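You operate a simulated robot arm through the tools that you are given. There is no shell and no other tool.

Carry out the task below with a simulated robot arm. There is one attempt and no reset: what you move stays moved.

JOB
Give cloth card 2 three rubs in the rub tester and shut it in the sample box.
Fine: one rub is across and back; leave the slider parked; press the lid back on.
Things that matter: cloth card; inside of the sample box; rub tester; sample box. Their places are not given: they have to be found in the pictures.

It is judged by the outcome, as a careful person would: the job done as asked, and still so three seconds after it is handed in. It fails if anything else is knocked over, pushed out of place, dropped, spilled or broken. A push-on lid holds only when it is set on centred and level and pressed home; a screw cap is set on level and turned clockwise until tight. Flat cloth is picked up by pressing the open fingertips on it (5 to 10 N) and closing them slowly along it; thin cloth reads only 2 to 8 mm in the jaws.

ROBOT AND FRAMES
A 7-joint arm with a two-finger parallel gripper, fixed in place. Base frame: the origin is on the floor under the middle of its stand, x ahead of it, y to its left, z up; the work surface is at about z = 86. Readings come in cm, degrees, newtons and seconds.
It reaches about 137.2 cm from its shoulder. Its first joint turns from -149.0 to 149.0 degrees. Payload 3.43 kg.
Tool frame: the origin (TCP) lies between the finger pads and is the grasp point; the fingertips stand 3 cm ahead of it; z points along the fingers, y is the line along which they close. The gripper opens to 9.4 cm. The fingers are 2.8 cm wide and 1 cm thick; the gripper's body (5 by 9.6 cm) begins 5.5 cm behind the TCP.
Orientation is told as [roll, pitch, yaw] about the base's x, y, z axes, in that order, counted from this pose: with the fingers straight down and closing along the base's y, the tool's x points along the base's -x, its y along +y and its z along -z.

CONTROLS
- The arm moves only by the tool move_arm. Its argument "increments" is a list of rows, each an object (a shift or turn left out is 0, a gripper value left out holds the last) with "gripper": the opening, from 0 (shut) to 1 (fully open); "slide": the shift along the tool's x, y, z in m, a list of three; "dr": the turn, a rotation vector about the tool's x, y, z in degrees, a list of three. In form: [{"gripper": gripper, "slide": [x, y, z], "dr": [ax, ay, az]}, ...]. A call has 1 to 20 rows; each row is the pose to reach, as a shift and turn from the pose commanded when the call began, along the tool's axes at that moment. Each row takes 0.2 s and may step no farther than 5 cm and 8.6 degrees from the row before; otherwise, or with a gripper value out of range, the whole call is refused. A pose out of reach is approached as far as the arm can. The call stops where the force on the tool passes 40 N (or 10 N more than at its start, if that is more) or the arm is blocked; 0.2 s more then pass. Each finger travels about 4.5 cm/s and halts on what it meets, pressing with about 35 N; the grip force reading is that of the motor and also rises with nothing between the fingers. The clock runs only during rows and for 0.2 s after the last one: add rows that repeat a pose to give the fingers time. The reply holds the time, the measured pose of the TCP, the force on the tool along the base axes, the opening and the grip force, in the units named above and with some noise, with the torque about the TCP (base axes, N m) and any sound that the robot's microphone picked up.
- Cameras (640 x 400 px; columns grow to the right, rows downward): "scene" is fixed at [21.75, -65.05, 162.9]; the picture's right is [0.54, -0.84, 0.00], its down [-0.43, -0.28, -0.86] and it looks along [0.72, 0.47, -0.51] (base axes); focal length 308 px, centre (320, 200). "wrist" rides on the gripper at [7.6, 1.4, -10.3] in the tool frame; the picture's right is [-0.18, 0.98, 0.00], its down [-0.75, -0.14, -0.64] and it looks along [-0.63, -0.12, 0.77] (tool axes); focal length 243 px, centre (320, 200).
- grab_frame(camera): a new picture of that camera. The clock stands still meanwhile.
- locate(camera, pixels): for up to 12 pixels [column, row] of the newest picture of that camera ("zoom" is the newest enlarged one), the place [x, y, z] in the base frame of the surface seen there, good to about 0.3 cm. The clock stands still meanwhile.
- enlarge(camera, box): a new picture of the part [left, top, right, bottom] of that camera's present view, enlarged. The clock stands still meanwhile.
- job_done(): hands the job in; it is judged then, once.

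Open the gripper and draw the arm clear of the work before you hand the job in, unless the task says otherwise.

The tools are called after "Emit:" by a JSON object that holds its "name" and its "arguments". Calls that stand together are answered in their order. move_arm: Moves the arm, as the interface text tells. Its arguments: {"type":"object","properties":{"increments":{"type":"array","items":{"type":"object","properties":{"gripper":{"type":"number"},"slide":{"type":"array","items":{"type":"number"}},"dr":{"type":"array","items":{"type":"number"}}}}}},"required":["increments"]} The other tools are called the same way: grab_frame (camera) takes a picture; locate (camera, pixels) gives the place of the surface under pixels of a picture; enlarge (camera, box) takes an enlarged picture of a part of a camera's view; job_done () hands the job in.

At the start:

```text
t: 0.0
tcp_pos: [98.47, 7.2, 113.68]
tcp_rot: [0.0, 0.0, -0.1]
contact_force: [-0.9, 0.2, -0.2]
torque: [-0.02, 0.03, -0.02]
opening: 9.4
grasp_force: 0.1
```

scene: 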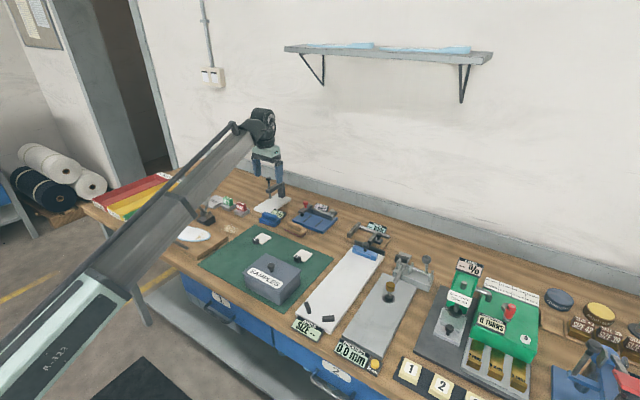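
wrist: 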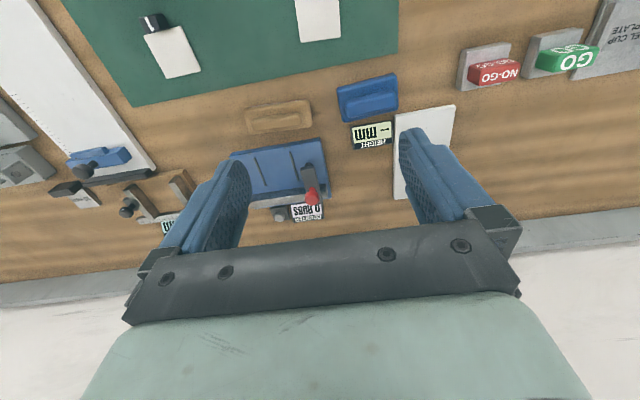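

I start with the pictures: the scene shows a bench with cards 1, 2 near (410,370)/(440,385), the sample box at (272,280), and a blue tester near (318,215) that reads "0 RUBS". I'll enlarge several regions to look closer.

Emit:
{"name": "enlarge", "arguments": {"camera": "scene", "box": [230, 170, 350, 245]}}

Emit:
{"name": "enlarge", "arguments": {"camera": "scene", "box": [380, 300, 540, 400]}}

Emit:
{"name": "enlarge", "arguments": {"camera": "scene", "box": [200, 220, 340, 310]}}

Emit:
{"name": "enlarge", "arguments": {"camera": "wrist", "box": [200, 60, 420, 240]}}

```text
5.33 times, centred on (290, 208) of scene
```

zoom: 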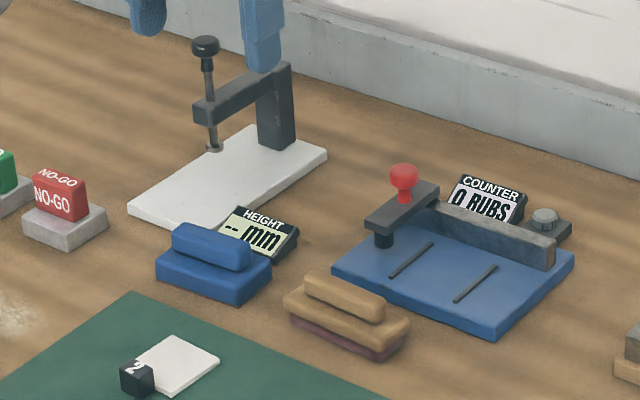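

```text
4.00 times, centred on (460, 350) of scene
```

zoom: 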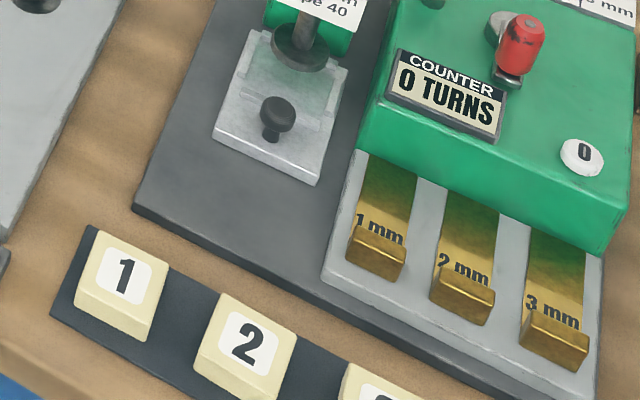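

```text
4.44 times, centred on (270, 265) of scene
```

zoom: 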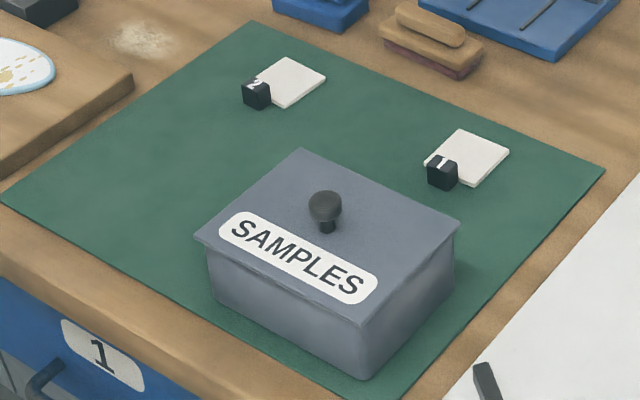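

```text
2.22 times, centred on (310, 150) of wrist
```

zoom: 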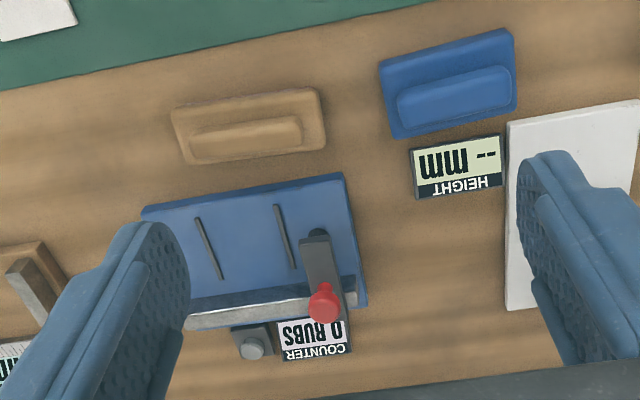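

Card 2 (white card with a black tab marked 2) lies on the green mat by the sample box, and the rub tester is the blue plate with the red-knobbed slider. I'll enlarge the tester in the scene view again to measure points on it.

Emit:
{"name": "enlarge", "arguments": {"camera": "scene", "box": [285, 192, 349, 232]}}

```text
10.00 times, centred on (317, 212) of scene
```

zoom: 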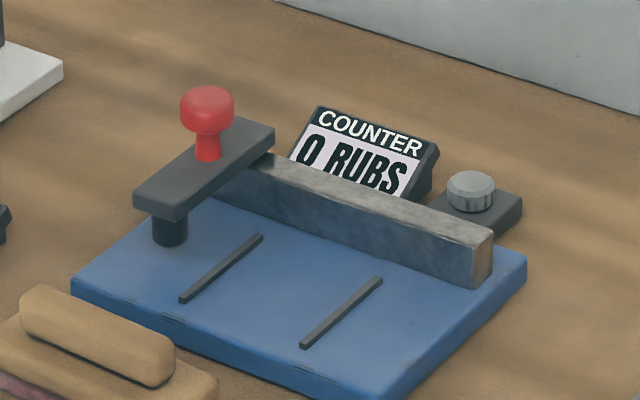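

The slider sits at the left end of the steel rail, with two thin dark strips on the plate and a foot under the arm's near end. I'll measure those points.

Emit:
{"name": "locate", "arguments": {"camera": "zoom", "pixels": [[208, 95], [208, 155], [160, 200], [170, 235], [262, 236], [183, 299], [380, 280], [304, 345], [75, 285], [380, 395], [525, 255], [480, 245]]}}

Emit:
{"name": "locate", "arguments": {"camera": "zoom", "pixels": [[265, 160], [490, 235], [470, 180], [270, 128], [145, 192], [178, 212], [220, 215], [250, 300], [340, 290], [420, 300], [130, 270], [10, 340]]}}

```text
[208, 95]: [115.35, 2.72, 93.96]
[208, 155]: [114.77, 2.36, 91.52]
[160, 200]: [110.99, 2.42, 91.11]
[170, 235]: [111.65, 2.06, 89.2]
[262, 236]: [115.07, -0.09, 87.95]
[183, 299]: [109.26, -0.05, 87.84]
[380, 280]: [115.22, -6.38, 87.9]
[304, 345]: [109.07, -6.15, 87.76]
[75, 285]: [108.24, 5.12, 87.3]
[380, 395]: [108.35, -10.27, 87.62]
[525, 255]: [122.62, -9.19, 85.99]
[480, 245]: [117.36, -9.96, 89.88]
```

```text
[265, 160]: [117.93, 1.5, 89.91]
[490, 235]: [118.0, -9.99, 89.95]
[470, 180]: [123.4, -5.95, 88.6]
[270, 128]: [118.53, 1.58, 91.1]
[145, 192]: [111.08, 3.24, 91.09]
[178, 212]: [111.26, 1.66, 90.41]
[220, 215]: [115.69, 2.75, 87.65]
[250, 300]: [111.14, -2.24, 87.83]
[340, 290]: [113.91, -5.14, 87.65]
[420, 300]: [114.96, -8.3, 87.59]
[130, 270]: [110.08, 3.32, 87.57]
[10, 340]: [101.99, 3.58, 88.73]
```

The plate spans about x 108–118, y −10.3 to 5.2, top z 87.6, with strips at y ≈ −0.1 and −6.2 and the slider at y ≈ 2.4. Now I enlarge card 2 and the sample box to measure them.

Emit:
{"name": "enlarge", "arguments": {"camera": "scene", "box": [244, 226, 284, 251]}}

```text
16.00 times, centred on (264, 238) of scene
```

zoom: 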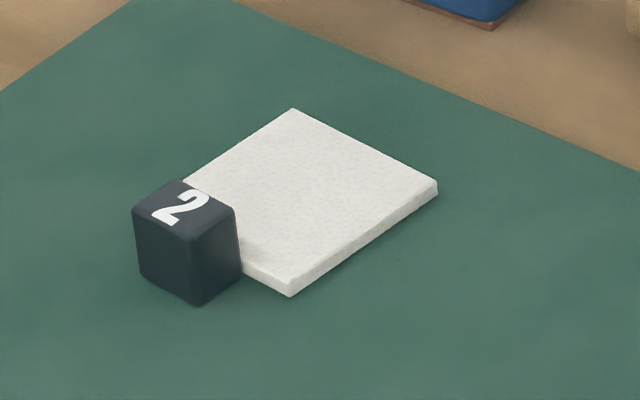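

Card 2 is a thin stiff white square with a black cube tab on its near (−x) edge. I'll measure its corners and tab.

Emit:
{"name": "locate", "arguments": {"camera": "zoom", "pixels": [[293, 111], [435, 183], [290, 285], [190, 182], [180, 184], [232, 210], [190, 236], [136, 208], [195, 300], [310, 200], [400, 300], [288, 294]]}}

Emit:
{"name": "enlarge", "arguments": {"camera": "scene", "box": [235, 245, 315, 315]}}

```text
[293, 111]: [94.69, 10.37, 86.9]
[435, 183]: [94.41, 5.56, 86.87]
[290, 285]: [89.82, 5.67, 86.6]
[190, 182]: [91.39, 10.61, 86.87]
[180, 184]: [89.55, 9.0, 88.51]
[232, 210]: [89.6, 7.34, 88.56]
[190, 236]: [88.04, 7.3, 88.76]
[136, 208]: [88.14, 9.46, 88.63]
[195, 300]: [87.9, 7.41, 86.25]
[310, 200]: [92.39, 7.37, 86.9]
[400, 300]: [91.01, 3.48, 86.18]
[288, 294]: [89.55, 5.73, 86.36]
```

```text
5.71 times, centred on (275, 280) of scene
```

zoom: 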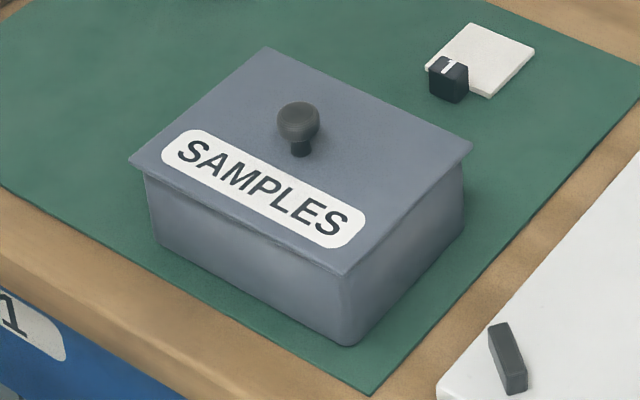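

Card 2 spans x 89.7–94.5, y 5.6–10.5 with its tab centred near (88.8, 8.2), top z 88.6. Now I measure the box lid, knob and walls.

Emit:
{"name": "locate", "arguments": {"camera": "zoom", "pixels": [[298, 115], [282, 122], [318, 122], [300, 145], [268, 48], [470, 145], [340, 270], [132, 162], [345, 342], [160, 235], [460, 230], [300, 103]]}}

Emit:
{"name": "locate", "arguments": {"camera": "scene", "pixels": [[200, 265], [258, 220], [333, 255], [300, 330], [330, 320], [318, 305], [305, 325], [190, 233], [295, 228], [272, 218], [240, 210], [275, 205]]}}

```text
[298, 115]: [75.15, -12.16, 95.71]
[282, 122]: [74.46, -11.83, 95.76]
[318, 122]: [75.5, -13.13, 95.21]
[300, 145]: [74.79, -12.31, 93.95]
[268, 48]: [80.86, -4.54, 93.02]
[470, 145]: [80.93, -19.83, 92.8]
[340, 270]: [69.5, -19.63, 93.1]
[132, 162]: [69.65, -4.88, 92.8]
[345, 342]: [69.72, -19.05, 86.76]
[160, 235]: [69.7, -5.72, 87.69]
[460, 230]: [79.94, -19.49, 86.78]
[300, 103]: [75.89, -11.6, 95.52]
```

```text
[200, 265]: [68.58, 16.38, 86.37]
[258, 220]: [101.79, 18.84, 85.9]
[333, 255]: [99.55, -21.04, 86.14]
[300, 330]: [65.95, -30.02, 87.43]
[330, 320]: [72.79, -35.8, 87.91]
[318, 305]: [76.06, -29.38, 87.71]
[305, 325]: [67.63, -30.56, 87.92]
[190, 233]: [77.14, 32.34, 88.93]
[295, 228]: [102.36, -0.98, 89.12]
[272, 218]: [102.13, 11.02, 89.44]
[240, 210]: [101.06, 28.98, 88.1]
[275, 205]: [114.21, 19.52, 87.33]
```

The lid spans x 69.5–80.9, y −19.8 to −4.6 with its knob at about (75.2, −12.3, 95.8). First I move above card 2's tab with the fingers pointing down and look with the wrist camera.

Emit:
{"name": "move_arm", "arguments": {"increments": [{"gripper": 1, "slide": [0.025, 0.0025, 0.03]}, {"gripper": 0.6, "slide": [0.05, 0.005, 0.065]}, {"gripper": 0.6, "slide": [0.075, 0.0075, 0.1]}, {"gripper": 0.6, "slide": [0.095, 0.009, 0.13]}, {"gripper": 0.6, "slide": [0.102, 0.01, 0.15]}, {"gripper": 0.6, "slide": [0.102, 0.01, 0.15]}]}}

Emit:
{"name": "grab_frame", "arguments": {"camera": "wrist"}}

Emit:
{"name": "grab_frame", "arguments": {"camera": "scene"}}

```text
t: 1.4
tcp_pos: [88.4, 8.1, 98.72]
tcp_rot: [0.0, 0.0, 0.0]
contact_force: [0.0, 0.7, -0.1]
torque: [0.0, -0.01, -0.01]
opening: 5.62
grasp_force: 0.0
```

```text
taken
```

wrist: 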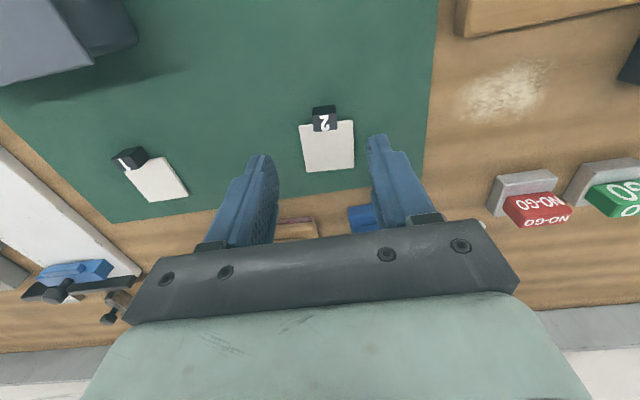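

```text
taken
```

scene: 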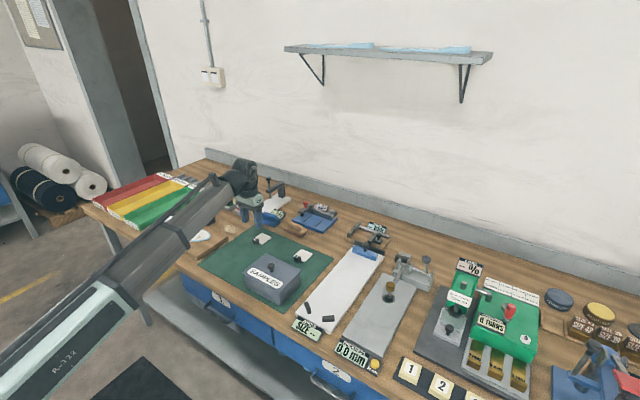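

The wrist view shows card 2 at (327,145) with its tab at (324,118) between the fingers. I enlarge that and measure it more precisely.

Emit:
{"name": "enlarge", "arguments": {"camera": "wrist", "box": [280, 95, 376, 180]}}

```text
4.71 times, centred on (328, 138) of wrist
```

zoom: 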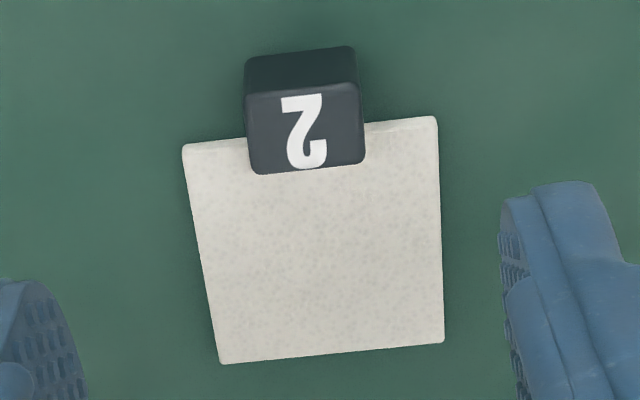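

The tab is clear in this view at (305,130), overlapping the card's near edge. I measure its corners and the card's.

Emit:
{"name": "locate", "arguments": {"camera": "zoom", "pixels": [[250, 98], [356, 88], [255, 170], [362, 160], [305, 130], [187, 148], [434, 120], [222, 360], [440, 340], [320, 240], [250, 65], [350, 52]]}}

```text
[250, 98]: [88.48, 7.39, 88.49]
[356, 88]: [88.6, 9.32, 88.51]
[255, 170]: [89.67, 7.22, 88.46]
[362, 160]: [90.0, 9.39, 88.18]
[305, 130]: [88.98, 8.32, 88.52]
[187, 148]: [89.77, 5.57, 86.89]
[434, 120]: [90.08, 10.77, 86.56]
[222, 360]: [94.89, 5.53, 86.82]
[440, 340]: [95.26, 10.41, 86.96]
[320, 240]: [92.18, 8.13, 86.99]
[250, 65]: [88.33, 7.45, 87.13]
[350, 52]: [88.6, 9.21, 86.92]
```

The tab centre is about (88.9, 8.3), top z 88.5, 2 cm wide in y. I lower so the fingertips stop level with the card's top, keeping the fingers just off the card's edge, then close slowly on the tab.

Emit:
{"name": "move_arm", "arguments": {"increments": [{"gripper": 0.5, "slide": [0, 0.001, 0.03]}, {"gripper": 0.5, "slide": [0, 0.001, 0.055]}, {"gripper": 0.5, "slide": [0, 0.001, 0.075]}, {"gripper": 0.5, "slide": [0, 0.001, 0.085]}, {"gripper": 0.5, "slide": [0, 0.001, 0.0865]}, {"gripper": 0.5, "slide": [0, 0.001, 0.0865]}]}}

Emit:
{"name": "grab_frame", "arguments": {"camera": "wrist"}}

```text
t: 2.8
tcp_pos: [88.44, 8.37, 90.19]
tcp_rot: [0.1, 0.0, 0.1]
contact_force: [0.3, 0.2, -0.5]
torque: [0.02, 0.0, 0.0]
opening: 4.69
grasp_force: 0.1
```

```text
taken
```

wrist: 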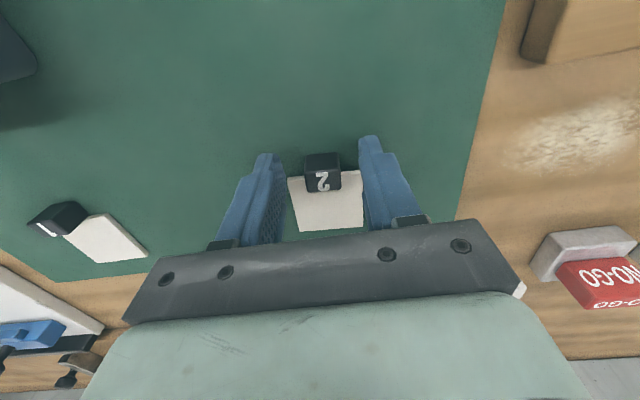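

The tab at (323,178) is centred between the fingers with no contact. I close gradually on it.

Emit:
{"name": "move_arm", "arguments": {"increments": [{"gripper": 0.4}, {"gripper": 0.32}, {"gripper": 0.26}, {"gripper": 0.22}, {"gripper": 0.18}, {"gripper": 0.14}, {"gripper": 0.1}, {"gripper": 0.1}]}}

Emit:
{"name": "grab_frame", "arguments": {"camera": "wrist"}}

```text
t: 4.6
tcp_pos: [88.38, 8.48, 90.29]
tcp_rot: [0.0, 0.0, 0.0]
contact_force: [0.1, 0.1, 0.0]
torque: [-0.05, -0.01, 0.0]
opening: 2.05
grasp_force: 34.6
```

```text
taken
```

wrist: 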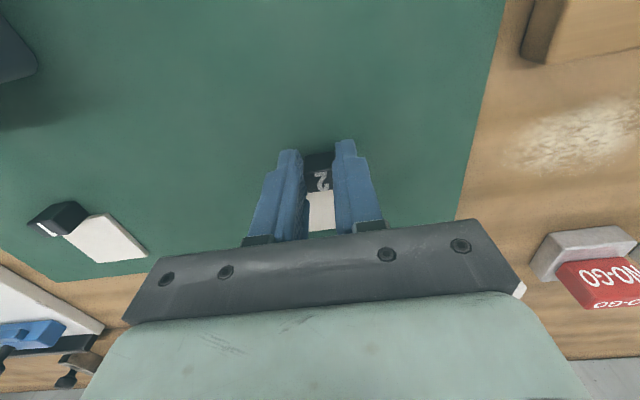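

The jaws hold the tab (opening 2.05, 34.6 N). I lift straight up and check the card.

Emit:
{"name": "move_arm", "arguments": {"increments": [{"gripper": 0.1, "slide": [0, 0, -0.005]}, {"gripper": 0.1, "slide": [0, 0, -0.02]}, {"gripper": 0.1, "slide": [0, 0, -0.045]}, {"gripper": 0.1, "slide": [0, 0, -0.075]}, {"gripper": 0.1, "slide": [0, 0, -0.1]}, {"gripper": 0.1, "slide": [0, 0, -0.11]}, {"gripper": 0.1, "slide": [0, 0, -0.11]}]}}

Emit:
{"name": "grab_frame", "arguments": {"camera": "wrist"}}

Emit:
{"name": "enlarge", "arguments": {"camera": "scene", "box": [220, 150, 316, 250]}}

```text
t: 6.2
tcp_pos: [88.25, 8.4, 100.98]
tcp_rot: [0.1, 0.0, 0.0]
contact_force: [-0.7, 0.9, -0.5]
torque: [-0.03, 0.03, 0.01]
opening: 2.04
grasp_force: 34.7
```

```text
taken
```

wrist: 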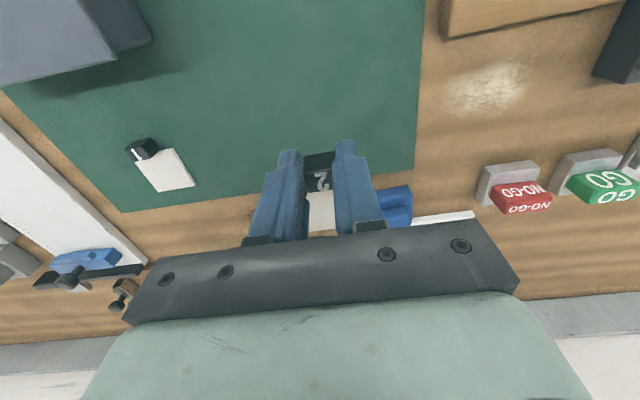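

```text
4.00 times, centred on (268, 200) of scene
```

zoom: 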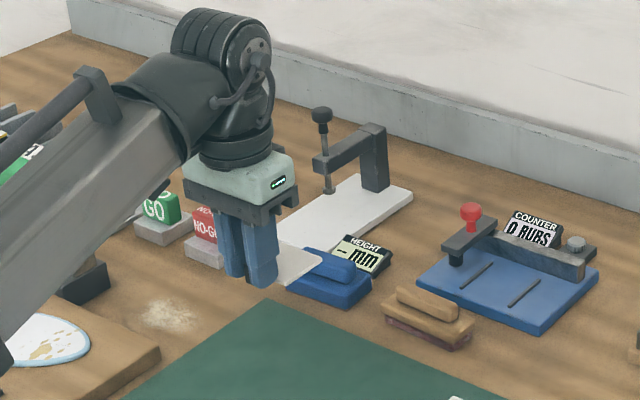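

The card is held level beyond the fingers. I measure a few points on it at zoom (322,258), (292,283), (300,265) to know its offset from the TCP.

Emit:
{"name": "locate", "arguments": {"camera": "zoom", "pixels": [[320, 259], [291, 283], [300, 265], [285, 250], [282, 275], [275, 262]]}}

Emit:
{"name": "locate", "arguments": {"camera": "wrist", "pixels": [[322, 210], [312, 200], [330, 200], [320, 225], [318, 160], [323, 182]]}}

```text
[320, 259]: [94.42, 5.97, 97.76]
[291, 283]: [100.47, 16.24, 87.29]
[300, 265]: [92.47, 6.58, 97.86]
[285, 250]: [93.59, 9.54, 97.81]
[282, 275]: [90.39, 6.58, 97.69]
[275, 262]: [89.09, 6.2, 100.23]
```

```text
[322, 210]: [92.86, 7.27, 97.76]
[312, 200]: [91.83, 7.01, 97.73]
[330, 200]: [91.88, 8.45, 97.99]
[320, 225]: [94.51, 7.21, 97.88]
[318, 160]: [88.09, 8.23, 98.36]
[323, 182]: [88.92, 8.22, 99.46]
```

The card is level, its top 3.2 cm below the TCP, centre about 3.9 cm ahead in x. I carry it at this height to above the gap between the tester's strips, (x 108.2, y −3.1).

Emit:
{"name": "move_arm", "arguments": {"increments": [{"gripper": 0.1, "slide": [-0.015, -0.0087, 0]}, {"gripper": 0.1, "slide": [-0.04, -0.023, 0]}, {"gripper": 0.1, "slide": [-0.07, -0.04, 0]}, {"gripper": 0.1, "slide": [-0.1, -0.0575, 0]}, {"gripper": 0.1, "slide": [-0.13, -0.075, 0]}, {"gripper": 0.1, "slide": [-0.16, -0.092, 0]}, {"gripper": 0.1, "slide": [-0.185, -0.107, 0]}, {"gripper": 0.1, "slide": [-0.199, -0.115, 0.01]}, {"gripper": 0.1, "slide": [-0.199, -0.115, 0.02]}, {"gripper": 0.1, "slide": [-0.199, -0.115, 0.02]}]}}

Emit:
{"name": "grab_frame", "arguments": {"camera": "wrist"}}

Emit:
{"name": "enlarge", "arguments": {"camera": "scene", "box": [270, 165, 366, 240]}}

```text
t: 8.4
tcp_pos: [108.21, -3.2, 99.03]
tcp_rot: [0.0, -0.1, 0.0]
contact_force: [0.1, -0.1, -0.2]
torque: [0.04, 0.0, 0.02]
opening: 2.05
grasp_force: 35.0
```

```text
taken
```

wrist: 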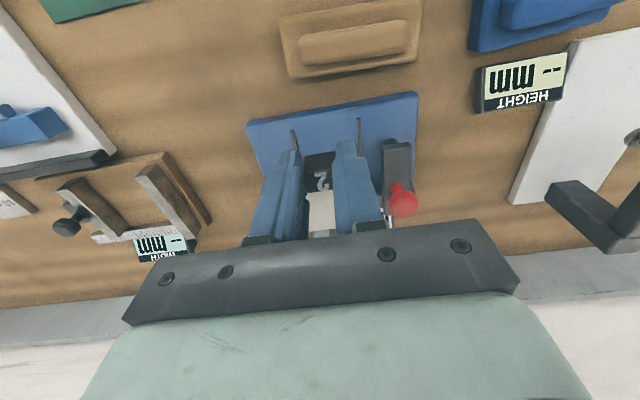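

```text
5.33 times, centred on (318, 202) of scene
```

zoom: 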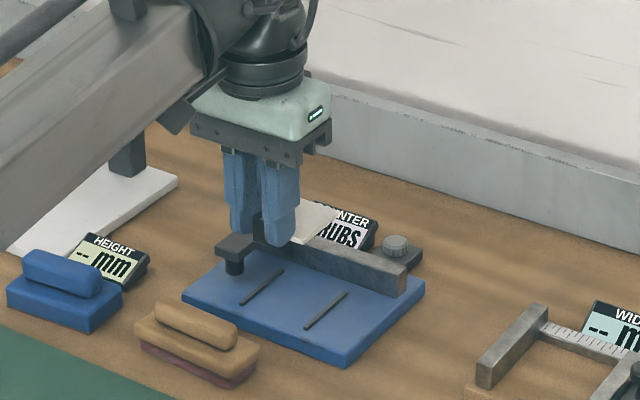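

The card is above the tester. In the wrist view the strips' near ends are at (293,135) and (359,122); I enlarge and measure them against the plate.

Emit:
{"name": "enlarge", "arguments": {"camera": "wrist", "box": [235, 85, 431, 230]}}

```text
2.76 times, centred on (333, 158) of wrist
```

zoom: 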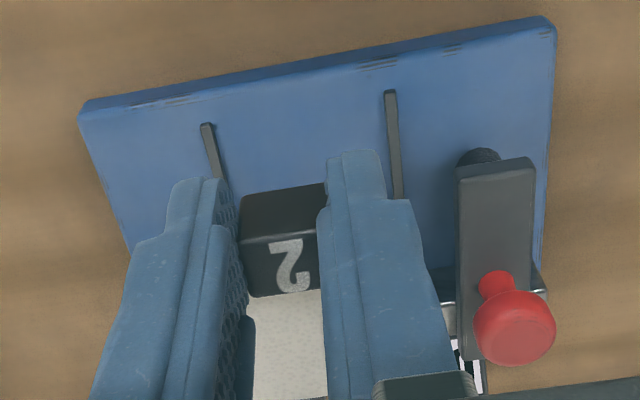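

Emit:
{"name": "locate", "arguments": {"camera": "zoom", "pixels": [[202, 125], [212, 124], [222, 165], [385, 92], [395, 92], [400, 180], [82, 112], [548, 20], [300, 120], [475, 152], [495, 165], [280, 330]]}}

```text
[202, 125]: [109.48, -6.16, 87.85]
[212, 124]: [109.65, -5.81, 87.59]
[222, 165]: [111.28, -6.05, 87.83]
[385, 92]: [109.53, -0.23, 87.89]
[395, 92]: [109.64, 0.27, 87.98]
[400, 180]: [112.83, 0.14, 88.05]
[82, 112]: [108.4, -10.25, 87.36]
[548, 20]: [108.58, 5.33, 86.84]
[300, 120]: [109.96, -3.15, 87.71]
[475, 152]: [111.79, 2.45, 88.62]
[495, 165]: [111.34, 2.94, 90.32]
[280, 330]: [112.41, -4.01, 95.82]
```

Strip midline is y ≈ −3.08 and the inner gap is about 5.7 cm. I check the held card's actual side edges in the scene view before lowering.

Emit:
{"name": "enlarge", "arguments": {"camera": "scene", "box": [305, 190, 345, 215]}}

```text
16.00 times, centred on (325, 202) of scene
```

zoom: 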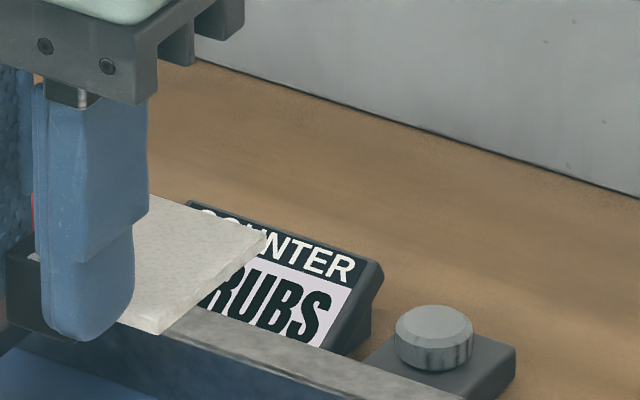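

Emit:
{"name": "locate", "arguments": {"camera": "zoom", "pixels": [[262, 236], [215, 275], [160, 322], [155, 312], [160, 205], [200, 250], [240, 225], [130, 300]]}}

```text
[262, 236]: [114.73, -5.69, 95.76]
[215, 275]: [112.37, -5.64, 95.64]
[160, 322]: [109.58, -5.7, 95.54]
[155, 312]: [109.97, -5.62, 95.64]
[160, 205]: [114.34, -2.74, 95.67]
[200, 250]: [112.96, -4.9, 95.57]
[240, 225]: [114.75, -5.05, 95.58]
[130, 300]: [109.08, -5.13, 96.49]
```

The card's right edge is at y −5.67, so its centre is ≈ −3.17, x centre ≈ 112.2. I nudge 0.1 cm toward +y and lower to just above the plate.

Emit:
{"name": "move_arm", "arguments": {"increments": [{"gripper": 0.1, "slide": [0, 0.001, 0.015]}, {"gripper": 0.1, "slide": [0, 0.001, 0.035]}, {"gripper": 0.1, "slide": [0, 0.001, 0.055]}, {"gripper": 0.1, "slide": [0, 0.001, 0.065]}, {"gripper": 0.1, "slide": [0, 0.001, 0.068]}, {"gripper": 0.1, "slide": [0, 0.001, 0.068]}]}}

Emit:
{"name": "enlarge", "arguments": {"camera": "scene", "box": [290, 187, 354, 232]}}

```text
t: 9.8
tcp_pos: [108.29, -2.98, 92.33]
tcp_rot: [0.0, 0.0, 0.0]
contact_force: [0.6, -0.3, -0.3]
torque: [-0.02, 0.02, 0.01]
opening: 2.08
grasp_force: 34.9
```

```text
8.89 times, centred on (322, 210) of scene
```

zoom: 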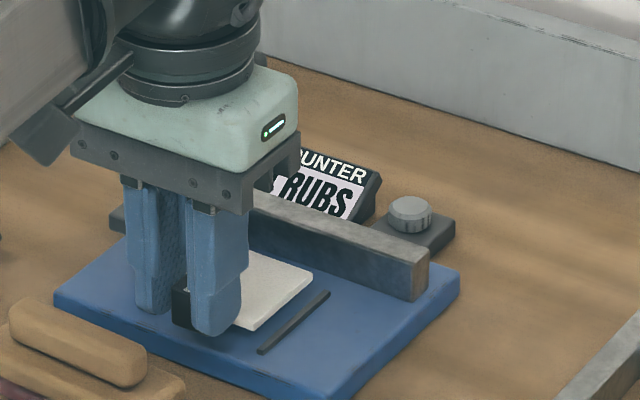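

The card hovers just above the plate, inside the right strip (edge at (285,320) vs strip at (295,320)). I lower in small steps until contact.

Emit:
{"name": "move_arm", "arguments": {"increments": [{"gripper": 0.1, "slide": [0, 0, 0.002]}, {"gripper": 0.1, "slide": [0, 0, 0.004]}, {"gripper": 0.1, "slide": [0, 0, 0.005]}, {"gripper": 0.1, "slide": [0, 0, 0.005]}]}}

Emit:
{"name": "enlarge", "arguments": {"camera": "scene", "box": [290, 187, 354, 232]}}

```text
t: 10.8
tcp_pos: [108.33, -3.07, 91.88]
tcp_rot: [0.0, 0.0, 0.0]
contact_force: [0.3, -0.4, 0.3]
torque: [0.01, 0.05, -0.01]
opening: 2.08
grasp_force: 35.3
```

```text
8.89 times, centred on (322, 210) of scene
```

zoom: 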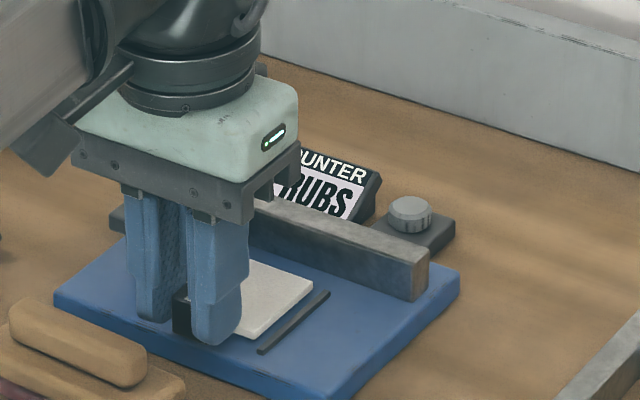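

No contact force yet at z 91.88; I continue down slowly in 1 mm steps.

Emit:
{"name": "move_arm", "arguments": {"increments": [{"gripper": 0.1, "slide": [0, 0, 0.001]}, {"gripper": 0.1, "slide": [0, 0, 0.002]}, {"gripper": 0.1, "slide": [0, 0, 0.0025]}, {"gripper": 0.1, "slide": [0, 0, 0.0025]}]}}

Emit:
{"name": "locate", "arguments": {"camera": "zoom", "pixels": [[310, 285], [250, 335], [280, 290], [290, 318], [310, 308], [265, 350]]}}

```text
t: 11.8
tcp_pos: [108.2, -2.93, 91.58]
tcp_rot: [0.0, 0.1, 0.1]
contact_force: [-0.2, 0.5, 0.4]
torque: [-0.03, 0.04, 0.01]
opening: 2.05
grasp_force: 35.1
```

```text
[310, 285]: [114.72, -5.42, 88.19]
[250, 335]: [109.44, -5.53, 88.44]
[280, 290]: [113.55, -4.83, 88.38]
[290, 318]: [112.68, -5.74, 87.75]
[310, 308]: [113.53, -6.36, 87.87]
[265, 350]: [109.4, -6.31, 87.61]
```

At z 91.58 the force is barely changed (0.4 N); the card should be about touching. One more millimetre or two to confirm.

Emit:
{"name": "move_arm", "arguments": {"increments": [{"gripper": 0.1, "slide": [0, 0, 0.0005]}, {"gripper": 0.1, "slide": [0, 0, 0.001]}, {"gripper": 0.1, "slide": [0, 0, 0.001]}]}}

Emit:
{"name": "enlarge", "arguments": {"camera": "scene", "box": [305, 200, 337, 225]}}

```text
t: 12.6
tcp_pos: [108.29, -3.01, 91.33]
tcp_rot: [0.0, 0.0, 0.0]
contact_force: [0.0, -0.3, -0.7]
torque: [0.02, -0.01, 0.01]
opening: 2.07
grasp_force: 34.9
```

```text
16.00 times, centred on (321, 212) of scene
```

zoom: 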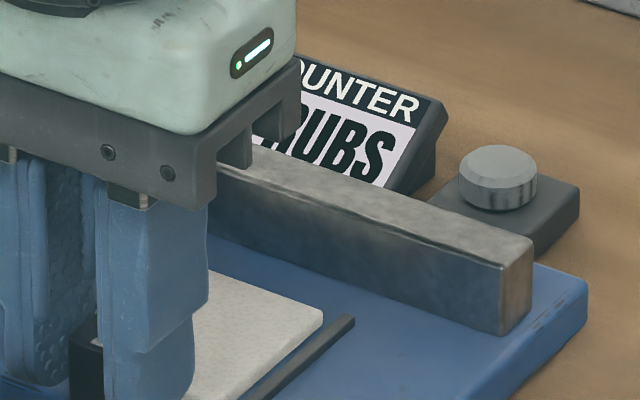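

Still no clear reaction; the card top appears level with the strip's top side. I lower a further 1–2 mm watching the force.

Emit:
{"name": "move_arm", "arguments": {"increments": [{"gripper": 0.1, "slide": [0, 0, 0.0005]}, {"gripper": 0.1, "slide": [0, 0, 0.001]}, {"gripper": 0.1, "slide": [0, 0, 0.001]}]}}

Emit:
{"name": "locate", "arguments": {"camera": "zoom", "pixels": [[250, 300], [300, 310], [230, 350], [340, 325], [320, 300], [400, 330], [280, 260], [220, 380]]}}

```text
t: 13.4
tcp_pos: [108.18, -2.94, 91.36]
tcp_rot: [0.0, 0.0, 0.0]
contact_force: [2.1, -0.5, 7.7]
torque: [-0.08, -0.19, -0.04]
opening: 2.05
grasp_force: 34.6
```

```text
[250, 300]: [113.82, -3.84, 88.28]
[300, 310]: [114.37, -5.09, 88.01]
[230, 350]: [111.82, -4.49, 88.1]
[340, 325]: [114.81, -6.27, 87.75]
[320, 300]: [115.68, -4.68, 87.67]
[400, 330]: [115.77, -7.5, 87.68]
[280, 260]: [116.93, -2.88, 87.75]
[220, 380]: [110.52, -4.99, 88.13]
```

Contact reads 7.7 N upward: the card is seated on the plate. I open the jaws slowly to release.

Emit:
{"name": "move_arm", "arguments": {"increments": [{"gripper": 0.2, "slide": [0, 0, -0.001]}, {"gripper": 0.25, "slide": [0, 0, -0.001]}, {"gripper": 0.3, "slide": [0, 0, -0.001]}, {"gripper": 0.35, "slide": [0, 0, -0.001]}, {"gripper": 0.4, "slide": [0, 0, -0.001]}, {"gripper": 0.4, "slide": [0, 0, -0.001]}]}}

Emit:
{"name": "enlarge", "arguments": {"camera": "scene", "box": [290, 187, 354, 232]}}

Emit:
{"name": "grab_frame", "arguments": {"camera": "wrist"}}

```text
t: 14.8
tcp_pos: [108.26, -3.08, 91.4]
tcp_rot: [-0.1, 0.0, 0.1]
contact_force: [-0.9, 0.2, 0.3]
torque: [-0.02, 0.01, 0.03]
opening: 3.73
grasp_force: 0.0
```

```text
8.89 times, centred on (322, 210) of scene
```

zoom: 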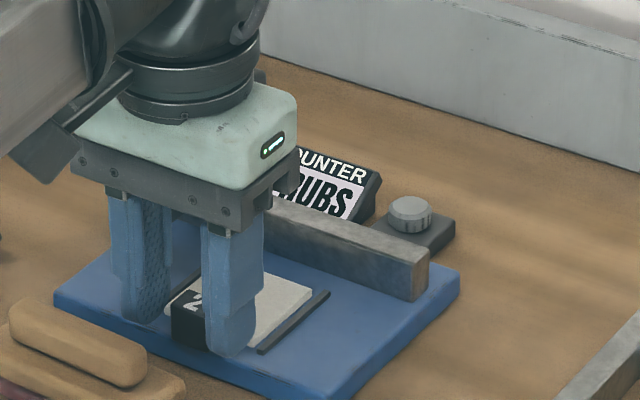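

```text
taken
```

wrist: 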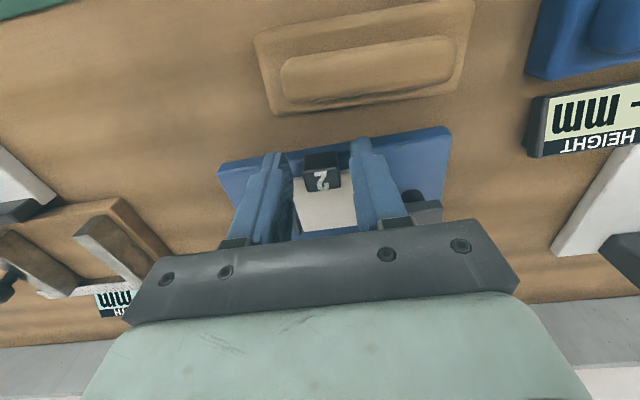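

The card is released with the tab free between the fingers. I raise the gripper straight up and look.

Emit:
{"name": "move_arm", "arguments": {"increments": [{"gripper": 0.4, "slide": [0, 0, -0.01]}, {"gripper": 0.4, "slide": [0, 0, -0.03]}, {"gripper": 0.4, "slide": [0, 0, -0.06]}, {"gripper": 0.4, "slide": [0.02, 0, -0.09]}, {"gripper": 0.4, "slide": [0.05, 0, -0.11]}, {"gripper": 0.4, "slide": [0.07, 0, -0.12]}, {"gripper": 0.4, "slide": [0.07, 0, -0.12]}]}}

Emit:
{"name": "grab_frame", "arguments": {"camera": "wrist"}}

Emit:
{"name": "enlarge", "arguments": {"camera": "scene", "box": [285, 192, 349, 232]}}

```text
t: 16.4
tcp_pos: [101.3, -2.94, 103.36]
tcp_rot: [0.1, -0.1, 0.0]
contact_force: [0.3, 0.6, 0.3]
torque: [-0.01, 0.0, -0.03]
opening: 3.78
grasp_force: 0.1
```

```text
taken
```

wrist: 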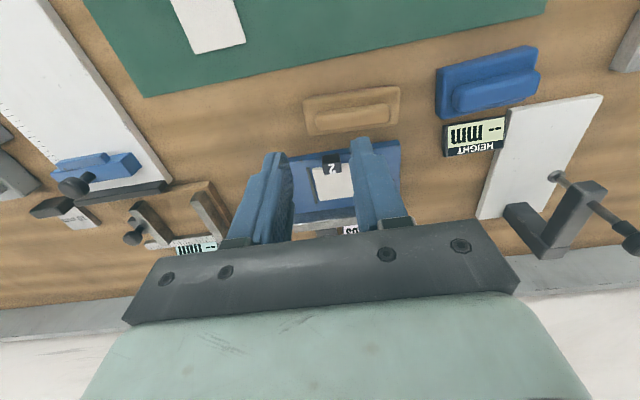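

```text
10.00 times, centred on (317, 212) of scene
```

zoom: 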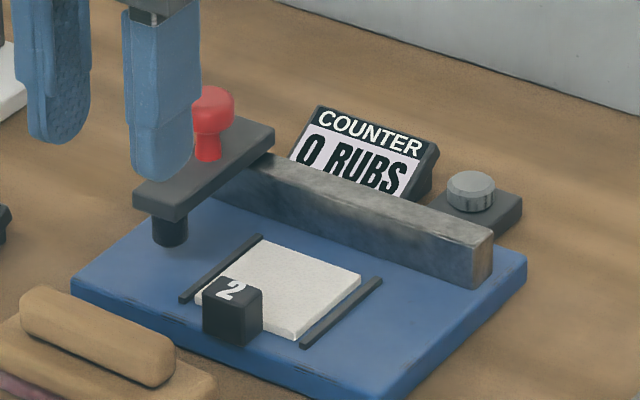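

The card lies between the strips with the tab toward the front edge. I check that it's within the gap by measuring its edges.

Emit:
{"name": "locate", "arguments": {"camera": "zoom", "pixels": [[264, 243], [357, 276], [295, 333], [200, 298], [280, 285], [230, 285], [262, 290], [375, 280], [170, 240], [165, 215], [205, 95], [205, 150]]}}

```text
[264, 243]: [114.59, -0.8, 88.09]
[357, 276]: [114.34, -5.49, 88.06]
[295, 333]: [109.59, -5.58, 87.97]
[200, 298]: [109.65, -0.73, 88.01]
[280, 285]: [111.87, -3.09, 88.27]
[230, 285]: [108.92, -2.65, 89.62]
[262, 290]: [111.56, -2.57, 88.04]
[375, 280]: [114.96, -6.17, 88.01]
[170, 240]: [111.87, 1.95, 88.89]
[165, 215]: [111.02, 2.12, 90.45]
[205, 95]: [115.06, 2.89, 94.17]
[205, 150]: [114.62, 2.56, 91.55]
```

The card spans y −5.55 to −0.75, x 109.6–114.7, neatly between the strips. Next I go above the red knob at (115.1, 2.75), top z ≈ 94.2.

Emit:
{"name": "move_arm", "arguments": {"increments": [{"gripper": 0.4, "slide": [-0.03, 0.012, 0]}, {"gripper": 0.4, "slide": [-0.07, 0.03, 0]}, {"gripper": 0.4, "slide": [-0.11, 0.046, 0.01]}, {"gripper": 0.4, "slide": [-0.13, 0.055, 0.02]}, {"gripper": 0.4, "slide": [-0.138, 0.057, 0.03]}, {"gripper": 0.4, "slide": [-0.138, 0.057, 0.03]}]}}

Emit:
{"name": "grab_frame", "arguments": {"camera": "wrist"}}

Emit:
{"name": "enlarge", "arguments": {"camera": "scene", "box": [285, 172, 349, 232]}}

```text
t: 17.8
tcp_pos: [115.0, 2.81, 100.55]
tcp_rot: [0.0, 0.1, 0.0]
contact_force: [0.3, -0.3, 0.8]
torque: [-0.01, 0.03, 0.0]
opening: 3.72
grasp_force: 0.1
```

```text
taken
```

wrist: 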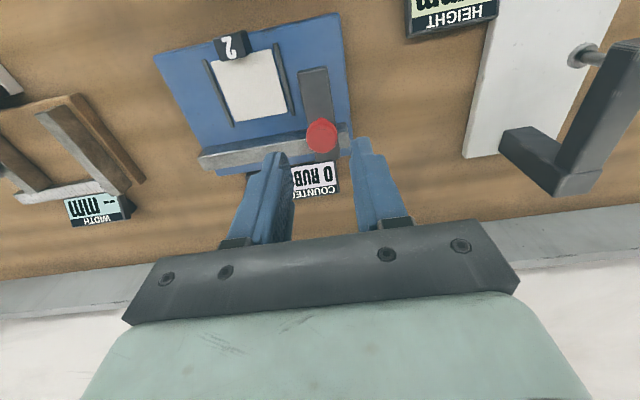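

```text
6.67 times, centred on (317, 202) of scene
```

zoom: 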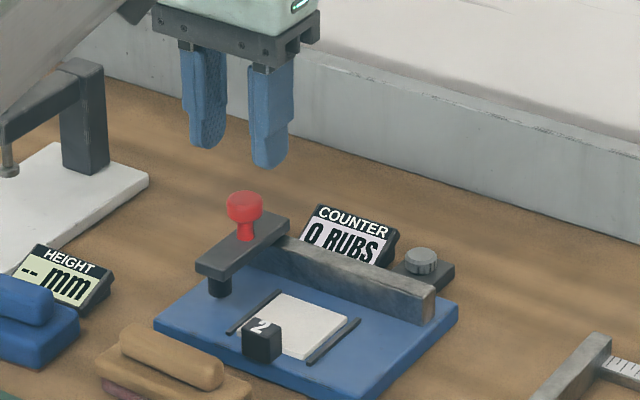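

The knob appears at wrist (321,136) between the fingers. I enlarge the knob in the wrist view and measure it.

Emit:
{"name": "enlarge", "arguments": {"camera": "wrist", "box": [270, 50, 382, 160]}}

```text
3.64 times, centred on (326, 105) of wrist
```

zoom: 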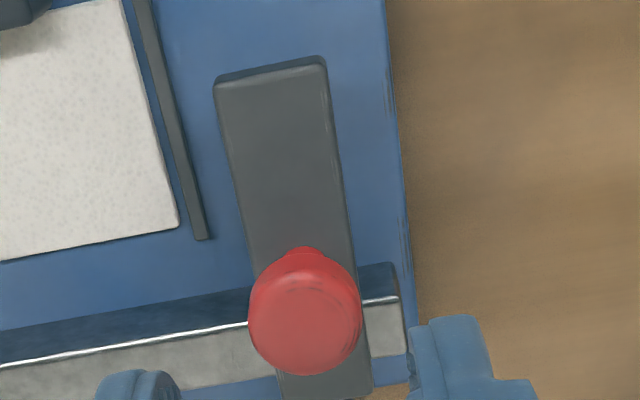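

Emit:
{"name": "locate", "arguments": {"camera": "zoom", "pixels": [[305, 325], [255, 320], [356, 320], [305, 365], [305, 285], [300, 252], [220, 90], [322, 65], [280, 150], [400, 340], [385, 275], [175, 222]]}}

```text
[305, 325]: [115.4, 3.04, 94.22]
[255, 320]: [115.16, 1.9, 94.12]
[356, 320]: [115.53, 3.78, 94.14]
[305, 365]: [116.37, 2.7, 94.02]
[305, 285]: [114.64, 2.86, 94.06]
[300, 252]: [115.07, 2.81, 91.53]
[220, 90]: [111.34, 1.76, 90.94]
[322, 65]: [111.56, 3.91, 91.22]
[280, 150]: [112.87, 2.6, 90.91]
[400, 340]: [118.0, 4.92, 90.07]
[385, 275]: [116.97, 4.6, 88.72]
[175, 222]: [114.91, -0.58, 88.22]
```

The knob centre is about (115.4, 2.85), diameter ~1.9, top z 94.2; the arm top is z ≈ 91.1. I lower so the tips sit at z ≈ 92.2 and close on the knob.

Emit:
{"name": "move_arm", "arguments": {"increments": [{"gripper": 0.4, "slide": [-0.003, 0, 0.015]}, {"gripper": 0.4, "slide": [-0.003, 0, 0.035]}, {"gripper": 0.4, "slide": [-0.003, 0, 0.048]}, {"gripper": 0.4, "slide": [-0.003, 0, 0.053]}, {"gripper": 0.35, "slide": [-0.003, 0, 0.053]}, {"gripper": 0.3, "slide": [-0.003, 0, 0.053]}, {"gripper": 0.25, "slide": [-0.003, 0, 0.053]}, {"gripper": 0.2, "slide": [-0.003, 0, 0.053]}, {"gripper": 0.15, "slide": [-0.003, 0, 0.053]}, {"gripper": 0.1, "slide": [-0.003, 0, 0.053]}, {"gripper": 0.1, "slide": [-0.003, 0, 0.053]}]}}

Emit:
{"name": "enlarge", "arguments": {"camera": "scene", "box": [285, 172, 349, 232]}}

```text
t: 20.2
tcp_pos: [115.25, 2.69, 95.16]
tcp_rot: [0.0, 0.0, 0.0]
contact_force: [-0.8, 0.1, -1.6]
torque: [-0.02, -0.01, 0.02]
opening: 2.32
grasp_force: 45.3
```

```text
6.67 times, centred on (317, 202) of scene
```

zoom: 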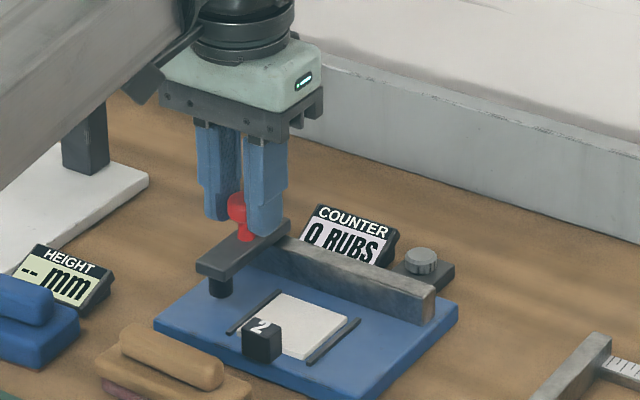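

The knob is gripped (opening 2.32). I push the slider gently toward −y, first only 4 cm, to feel its resistance and see that the card stays put.

Emit:
{"name": "move_arm", "arguments": {"increments": [{"gripper": 0.1, "slide": [0, -0.005, 0]}, {"gripper": 0.1, "slide": [0, -0.013, 0]}, {"gripper": 0.1, "slide": [0, -0.022, 0]}, {"gripper": 0.1, "slide": [0, -0.031, 0]}, {"gripper": 0.1, "slide": [0, -0.04, 0]}]}}

Emit:
{"name": "enlarge", "arguments": {"camera": "scene", "box": [285, 172, 349, 232]}}

```text
t: 21.4
tcp_pos: [115.35, -1.31, 95.07]
tcp_rot: [0.0, 0.0, 0.0]
contact_force: [-5.7, 0.8, 3.1]
torque: [0.0, 0.02, -0.01]
opening: 2.32
grasp_force: 45.4
```

```text
6.67 times, centred on (317, 202) of scene
```

zoom: 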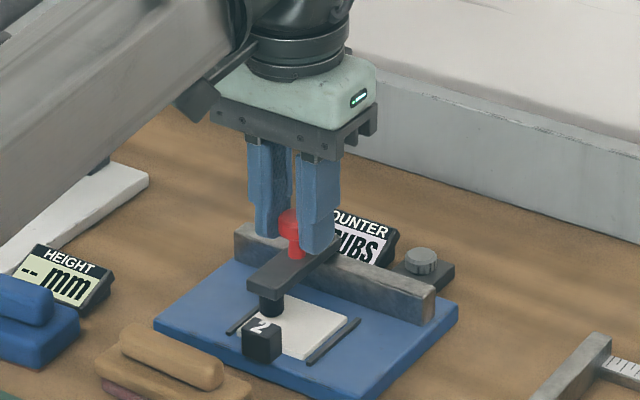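

The slider moves freely over the card, which stays in place (side force only ~6 N). I continue toward the far end.

Emit:
{"name": "move_arm", "arguments": {"increments": [{"gripper": 0.1, "slide": [0.0005, -0.008, 0]}, {"gripper": 0.1, "slide": [0.001, -0.018, 0]}, {"gripper": 0.1, "slide": [0.001, -0.028, 0]}, {"gripper": 0.1, "slide": [0.001, -0.038, 0]}, {"gripper": 0.1, "slide": [0.001, -0.048, 0]}, {"gripper": 0.1, "slide": [0.001, -0.056, 0]}, {"gripper": 0.1, "slide": [0.001, -0.062, 0]}]}}

Emit:
{"name": "enlarge", "arguments": {"camera": "scene", "box": [285, 172, 349, 232]}}

```text
t: 22.5
tcp_pos: [115.21, -4.25, 95.2]
tcp_rot: [1.1, -0.2, 0.6]
contact_force: [-0.3, 10.2, 2.6]
torque: [0.26, -0.11, 0.01]
opening: 2.3
grasp_force: 44.7
stopped in row 5: the force on the tool passed its limit at 47 N (the readings are from after the stop); the commanded pose is now the measured one
```

```text
6.67 times, centred on (317, 202) of scene
```

zoom: 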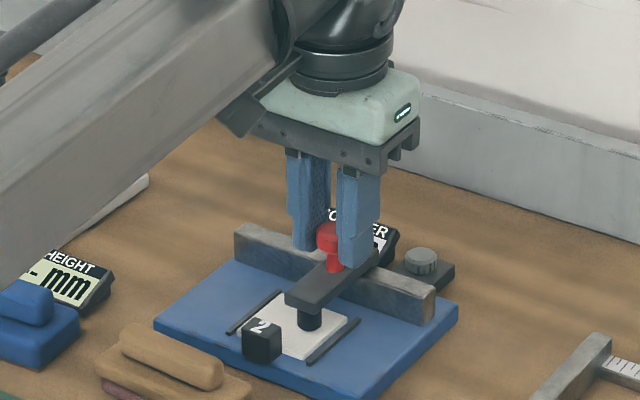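

The push stopped at y −4.25 with 47 N, so the slider met something — maybe its end stop. I look closely at the foot, card and knob before going on.

Emit:
{"name": "enlarge", "arguments": {"camera": "scene", "box": [298, 200, 338, 230]}}

Emit:
{"name": "grab_frame", "arguments": {"camera": "wrist"}}

```text
13.33 times, centred on (318, 215) of scene
```

zoom: 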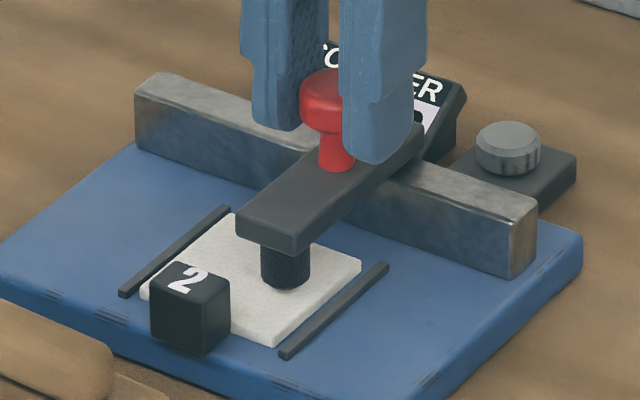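

```text
taken
```

wrist: 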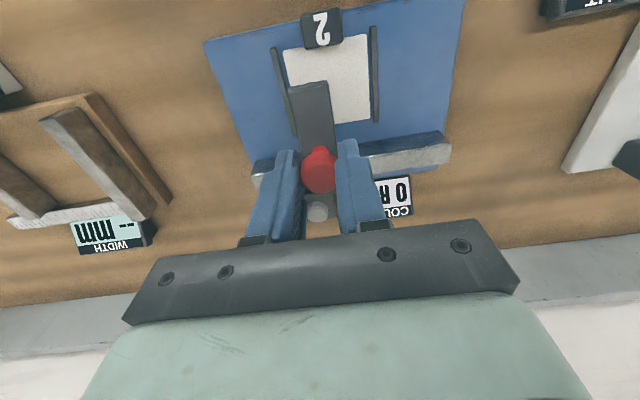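

The foot is on the card between the strips with the plate and card unmoved, so this looks like the far stop of a ~7 cm stroke. I bring the slider back to its start at y ≈ 2.7, correcting the slight tilt, and read the counter.

Emit:
{"name": "move_arm", "arguments": {"increments": [{"gripper": 0.1, "slide": [0, 0.003, 0], "dr": [0.5, 0.1, 0.3]}, {"gripper": 0.1, "slide": [0, 0.01, 0], "dr": [1.1, 0.2, 0.6]}, {"gripper": 0.1, "slide": [0, 0.02, 0], "dr": [1.1, 0.2, 0.6]}, {"gripper": 0.1, "slide": [0, 0.03, 0], "dr": [1.1, 0.2, 0.6]}, {"gripper": 0.1, "slide": [0, 0.04, 0], "dr": [1.1, 0.2, 0.6]}, {"gripper": 0.1, "slide": [0, 0.05, 0], "dr": [1.1, 0.2, 0.6]}, {"gripper": 0.1, "slide": [0, 0.06, 0], "dr": [1.1, 0.2, 0.6]}, {"gripper": 0.1, "slide": [0, 0.067, 0], "dr": [1.1, 0.2, 0.6]}, {"gripper": 0.1, "slide": [0, 0.0695, 0], "dr": [1.1, 0.2, 0.6]}, {"gripper": 0.1, "slide": [0, 0.0695, 0], "dr": [1.1, 0.2, 0.6]}]}}

Emit:
{"name": "enlarge", "arguments": {"camera": "scene", "box": [285, 172, 349, 232]}}

```text
t: 24.7
tcp_pos: [115.26, 2.48, 95.23]
tcp_rot: [-0.3, 0.0, -0.1]
contact_force: [2.9, 0.1, -9.9]
torque: [-0.01, 0.03, 0.01]
opening: 2.29
grasp_force: 44.7
```

```text
6.67 times, centred on (317, 202) of scene
```

zoom: 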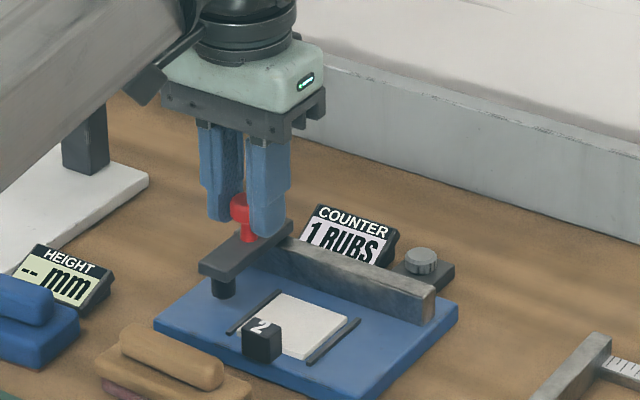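

The counter now reads "1 RUBS", so that stroke is a full rub. I do the second rub: across to the same stop more gently (with a small downward correction for the −9.9 N pull), then read forces.

Emit:
{"name": "move_arm", "arguments": {"increments": [{"gripper": 0.1, "slide": [0, -0.005, 0.001]}, {"gripper": 0.1, "slide": [0, -0.015, 0.001]}, {"gripper": 0.1, "slide": [0, -0.025, 0.001]}, {"gripper": 0.1, "slide": [0, -0.035, 0.001]}, {"gripper": 0.1, "slide": [0, -0.045, 0.001]}, {"gripper": 0.1, "slide": [0, -0.055, 0.001]}, {"gripper": 0.1, "slide": [0, -0.063, 0.001]}, {"gripper": 0.1, "slide": [0, -0.068, 0.001]}, {"gripper": 0.1, "slide": [0, -0.07, 0.001]}, {"gripper": 0.1, "slide": [0, -0.071, 0.001]}, {"gripper": 0.1, "slide": [0, -0.071, 0.001]}]}}

Emit:
{"name": "enlarge", "arguments": {"camera": "scene", "box": [285, 172, 349, 232]}}

```text
t: 27.1
tcp_pos: [115.31, -4.21, 95.18]
tcp_rot: [-0.1, 0.0, 0.0]
contact_force: [15.5, 24.8, 4.2]
torque: [0.44, -0.53, 0.04]
opening: 2.27
grasp_force: 45.0
```

```text
6.67 times, centred on (317, 202) of scene
```

zoom: 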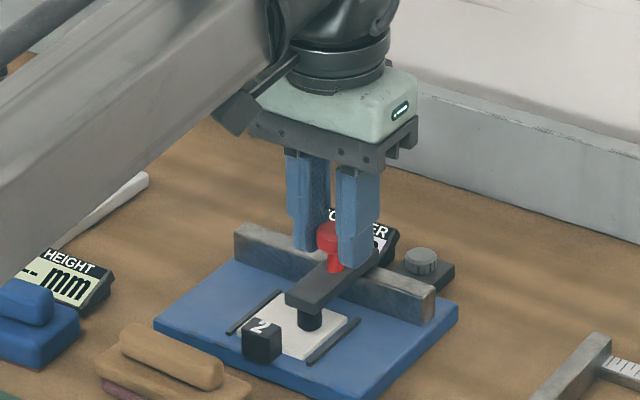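

The slider is at its far stop again (24.8 N on the stop). I return it to park, ending slightly farther to seat it at its start position, and read the counter.

Emit:
{"name": "move_arm", "arguments": {"increments": [{"gripper": 0.1, "slide": [0, 0.005, 0]}, {"gripper": 0.1, "slide": [0, 0.015, 0]}, {"gripper": 0.1, "slide": [0, 0.025, 0]}, {"gripper": 0.1, "slide": [0, 0.035, 0]}, {"gripper": 0.1, "slide": [0, 0.045, 0]}, {"gripper": 0.1, "slide": [0, 0.055, 0]}, {"gripper": 0.1, "slide": [0, 0.065, 0]}, {"gripper": 0.1, "slide": [0, 0.071, 0]}, {"gripper": 0.1, "slide": [0, 0.0725, 0]}, {"gripper": 0.1, "slide": [0, 0.0725, 0]}]}}

Emit:
{"name": "enlarge", "arguments": {"camera": "scene", "box": [285, 172, 349, 232]}}

```text
t: 29.3
tcp_pos: [115.32, 2.43, 95.09]
tcp_rot: [-0.3, -0.1, 0.0]
contact_force: [12.2, 0.0, 16.0]
torque: [-0.02, -0.93, -0.02]
opening: 2.28
grasp_force: 45.7
```

```text
6.67 times, centred on (317, 202) of scene
```

zoom: 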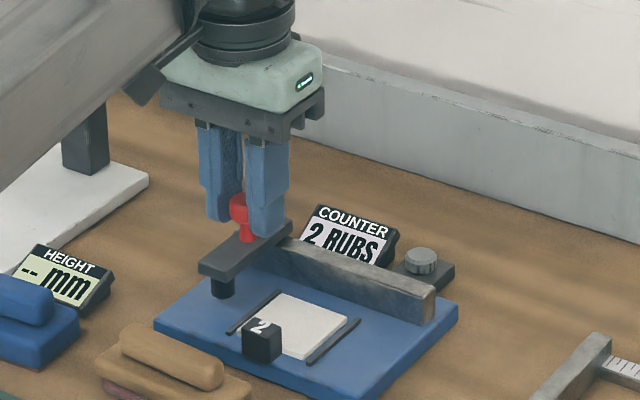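

The counter reads "2 RUBS". For the third rub I go across once more with small x/z corrections, then come back.

Emit:
{"name": "move_arm", "arguments": {"increments": [{"gripper": 0.1, "slide": [-0.0005, -0.005, -0.0007]}, {"gripper": 0.1, "slide": [-0.001, -0.015, -0.0007]}, {"gripper": 0.1, "slide": [-0.001, -0.025, -0.0007]}, {"gripper": 0.1, "slide": [-0.001, -0.035, -0.0007]}, {"gripper": 0.1, "slide": [-0.001, -0.045, -0.0007]}, {"gripper": 0.1, "slide": [-0.001, -0.055, -0.0007]}, {"gripper": 0.1, "slide": [-0.001, -0.063, -0.0007]}, {"gripper": 0.1, "slide": [-0.001, -0.068, -0.0007]}, {"gripper": 0.1, "slide": [-0.001, -0.07, -0.0007]}, {"gripper": 0.1, "slide": [-0.001, -0.071, -0.0007]}, {"gripper": 0.1, "slide": [-0.001, -0.071, -0.0007]}]}}

```text
t: 31.7
tcp_pos: [115.23, -4.13, 95.19]
tcp_rot: [-0.3, 0.0, 0.1]
contact_force: [-5.4, 16.3, -3.6]
torque: [0.36, 0.15, 0.11]
opening: 2.3
grasp_force: 44.5
```

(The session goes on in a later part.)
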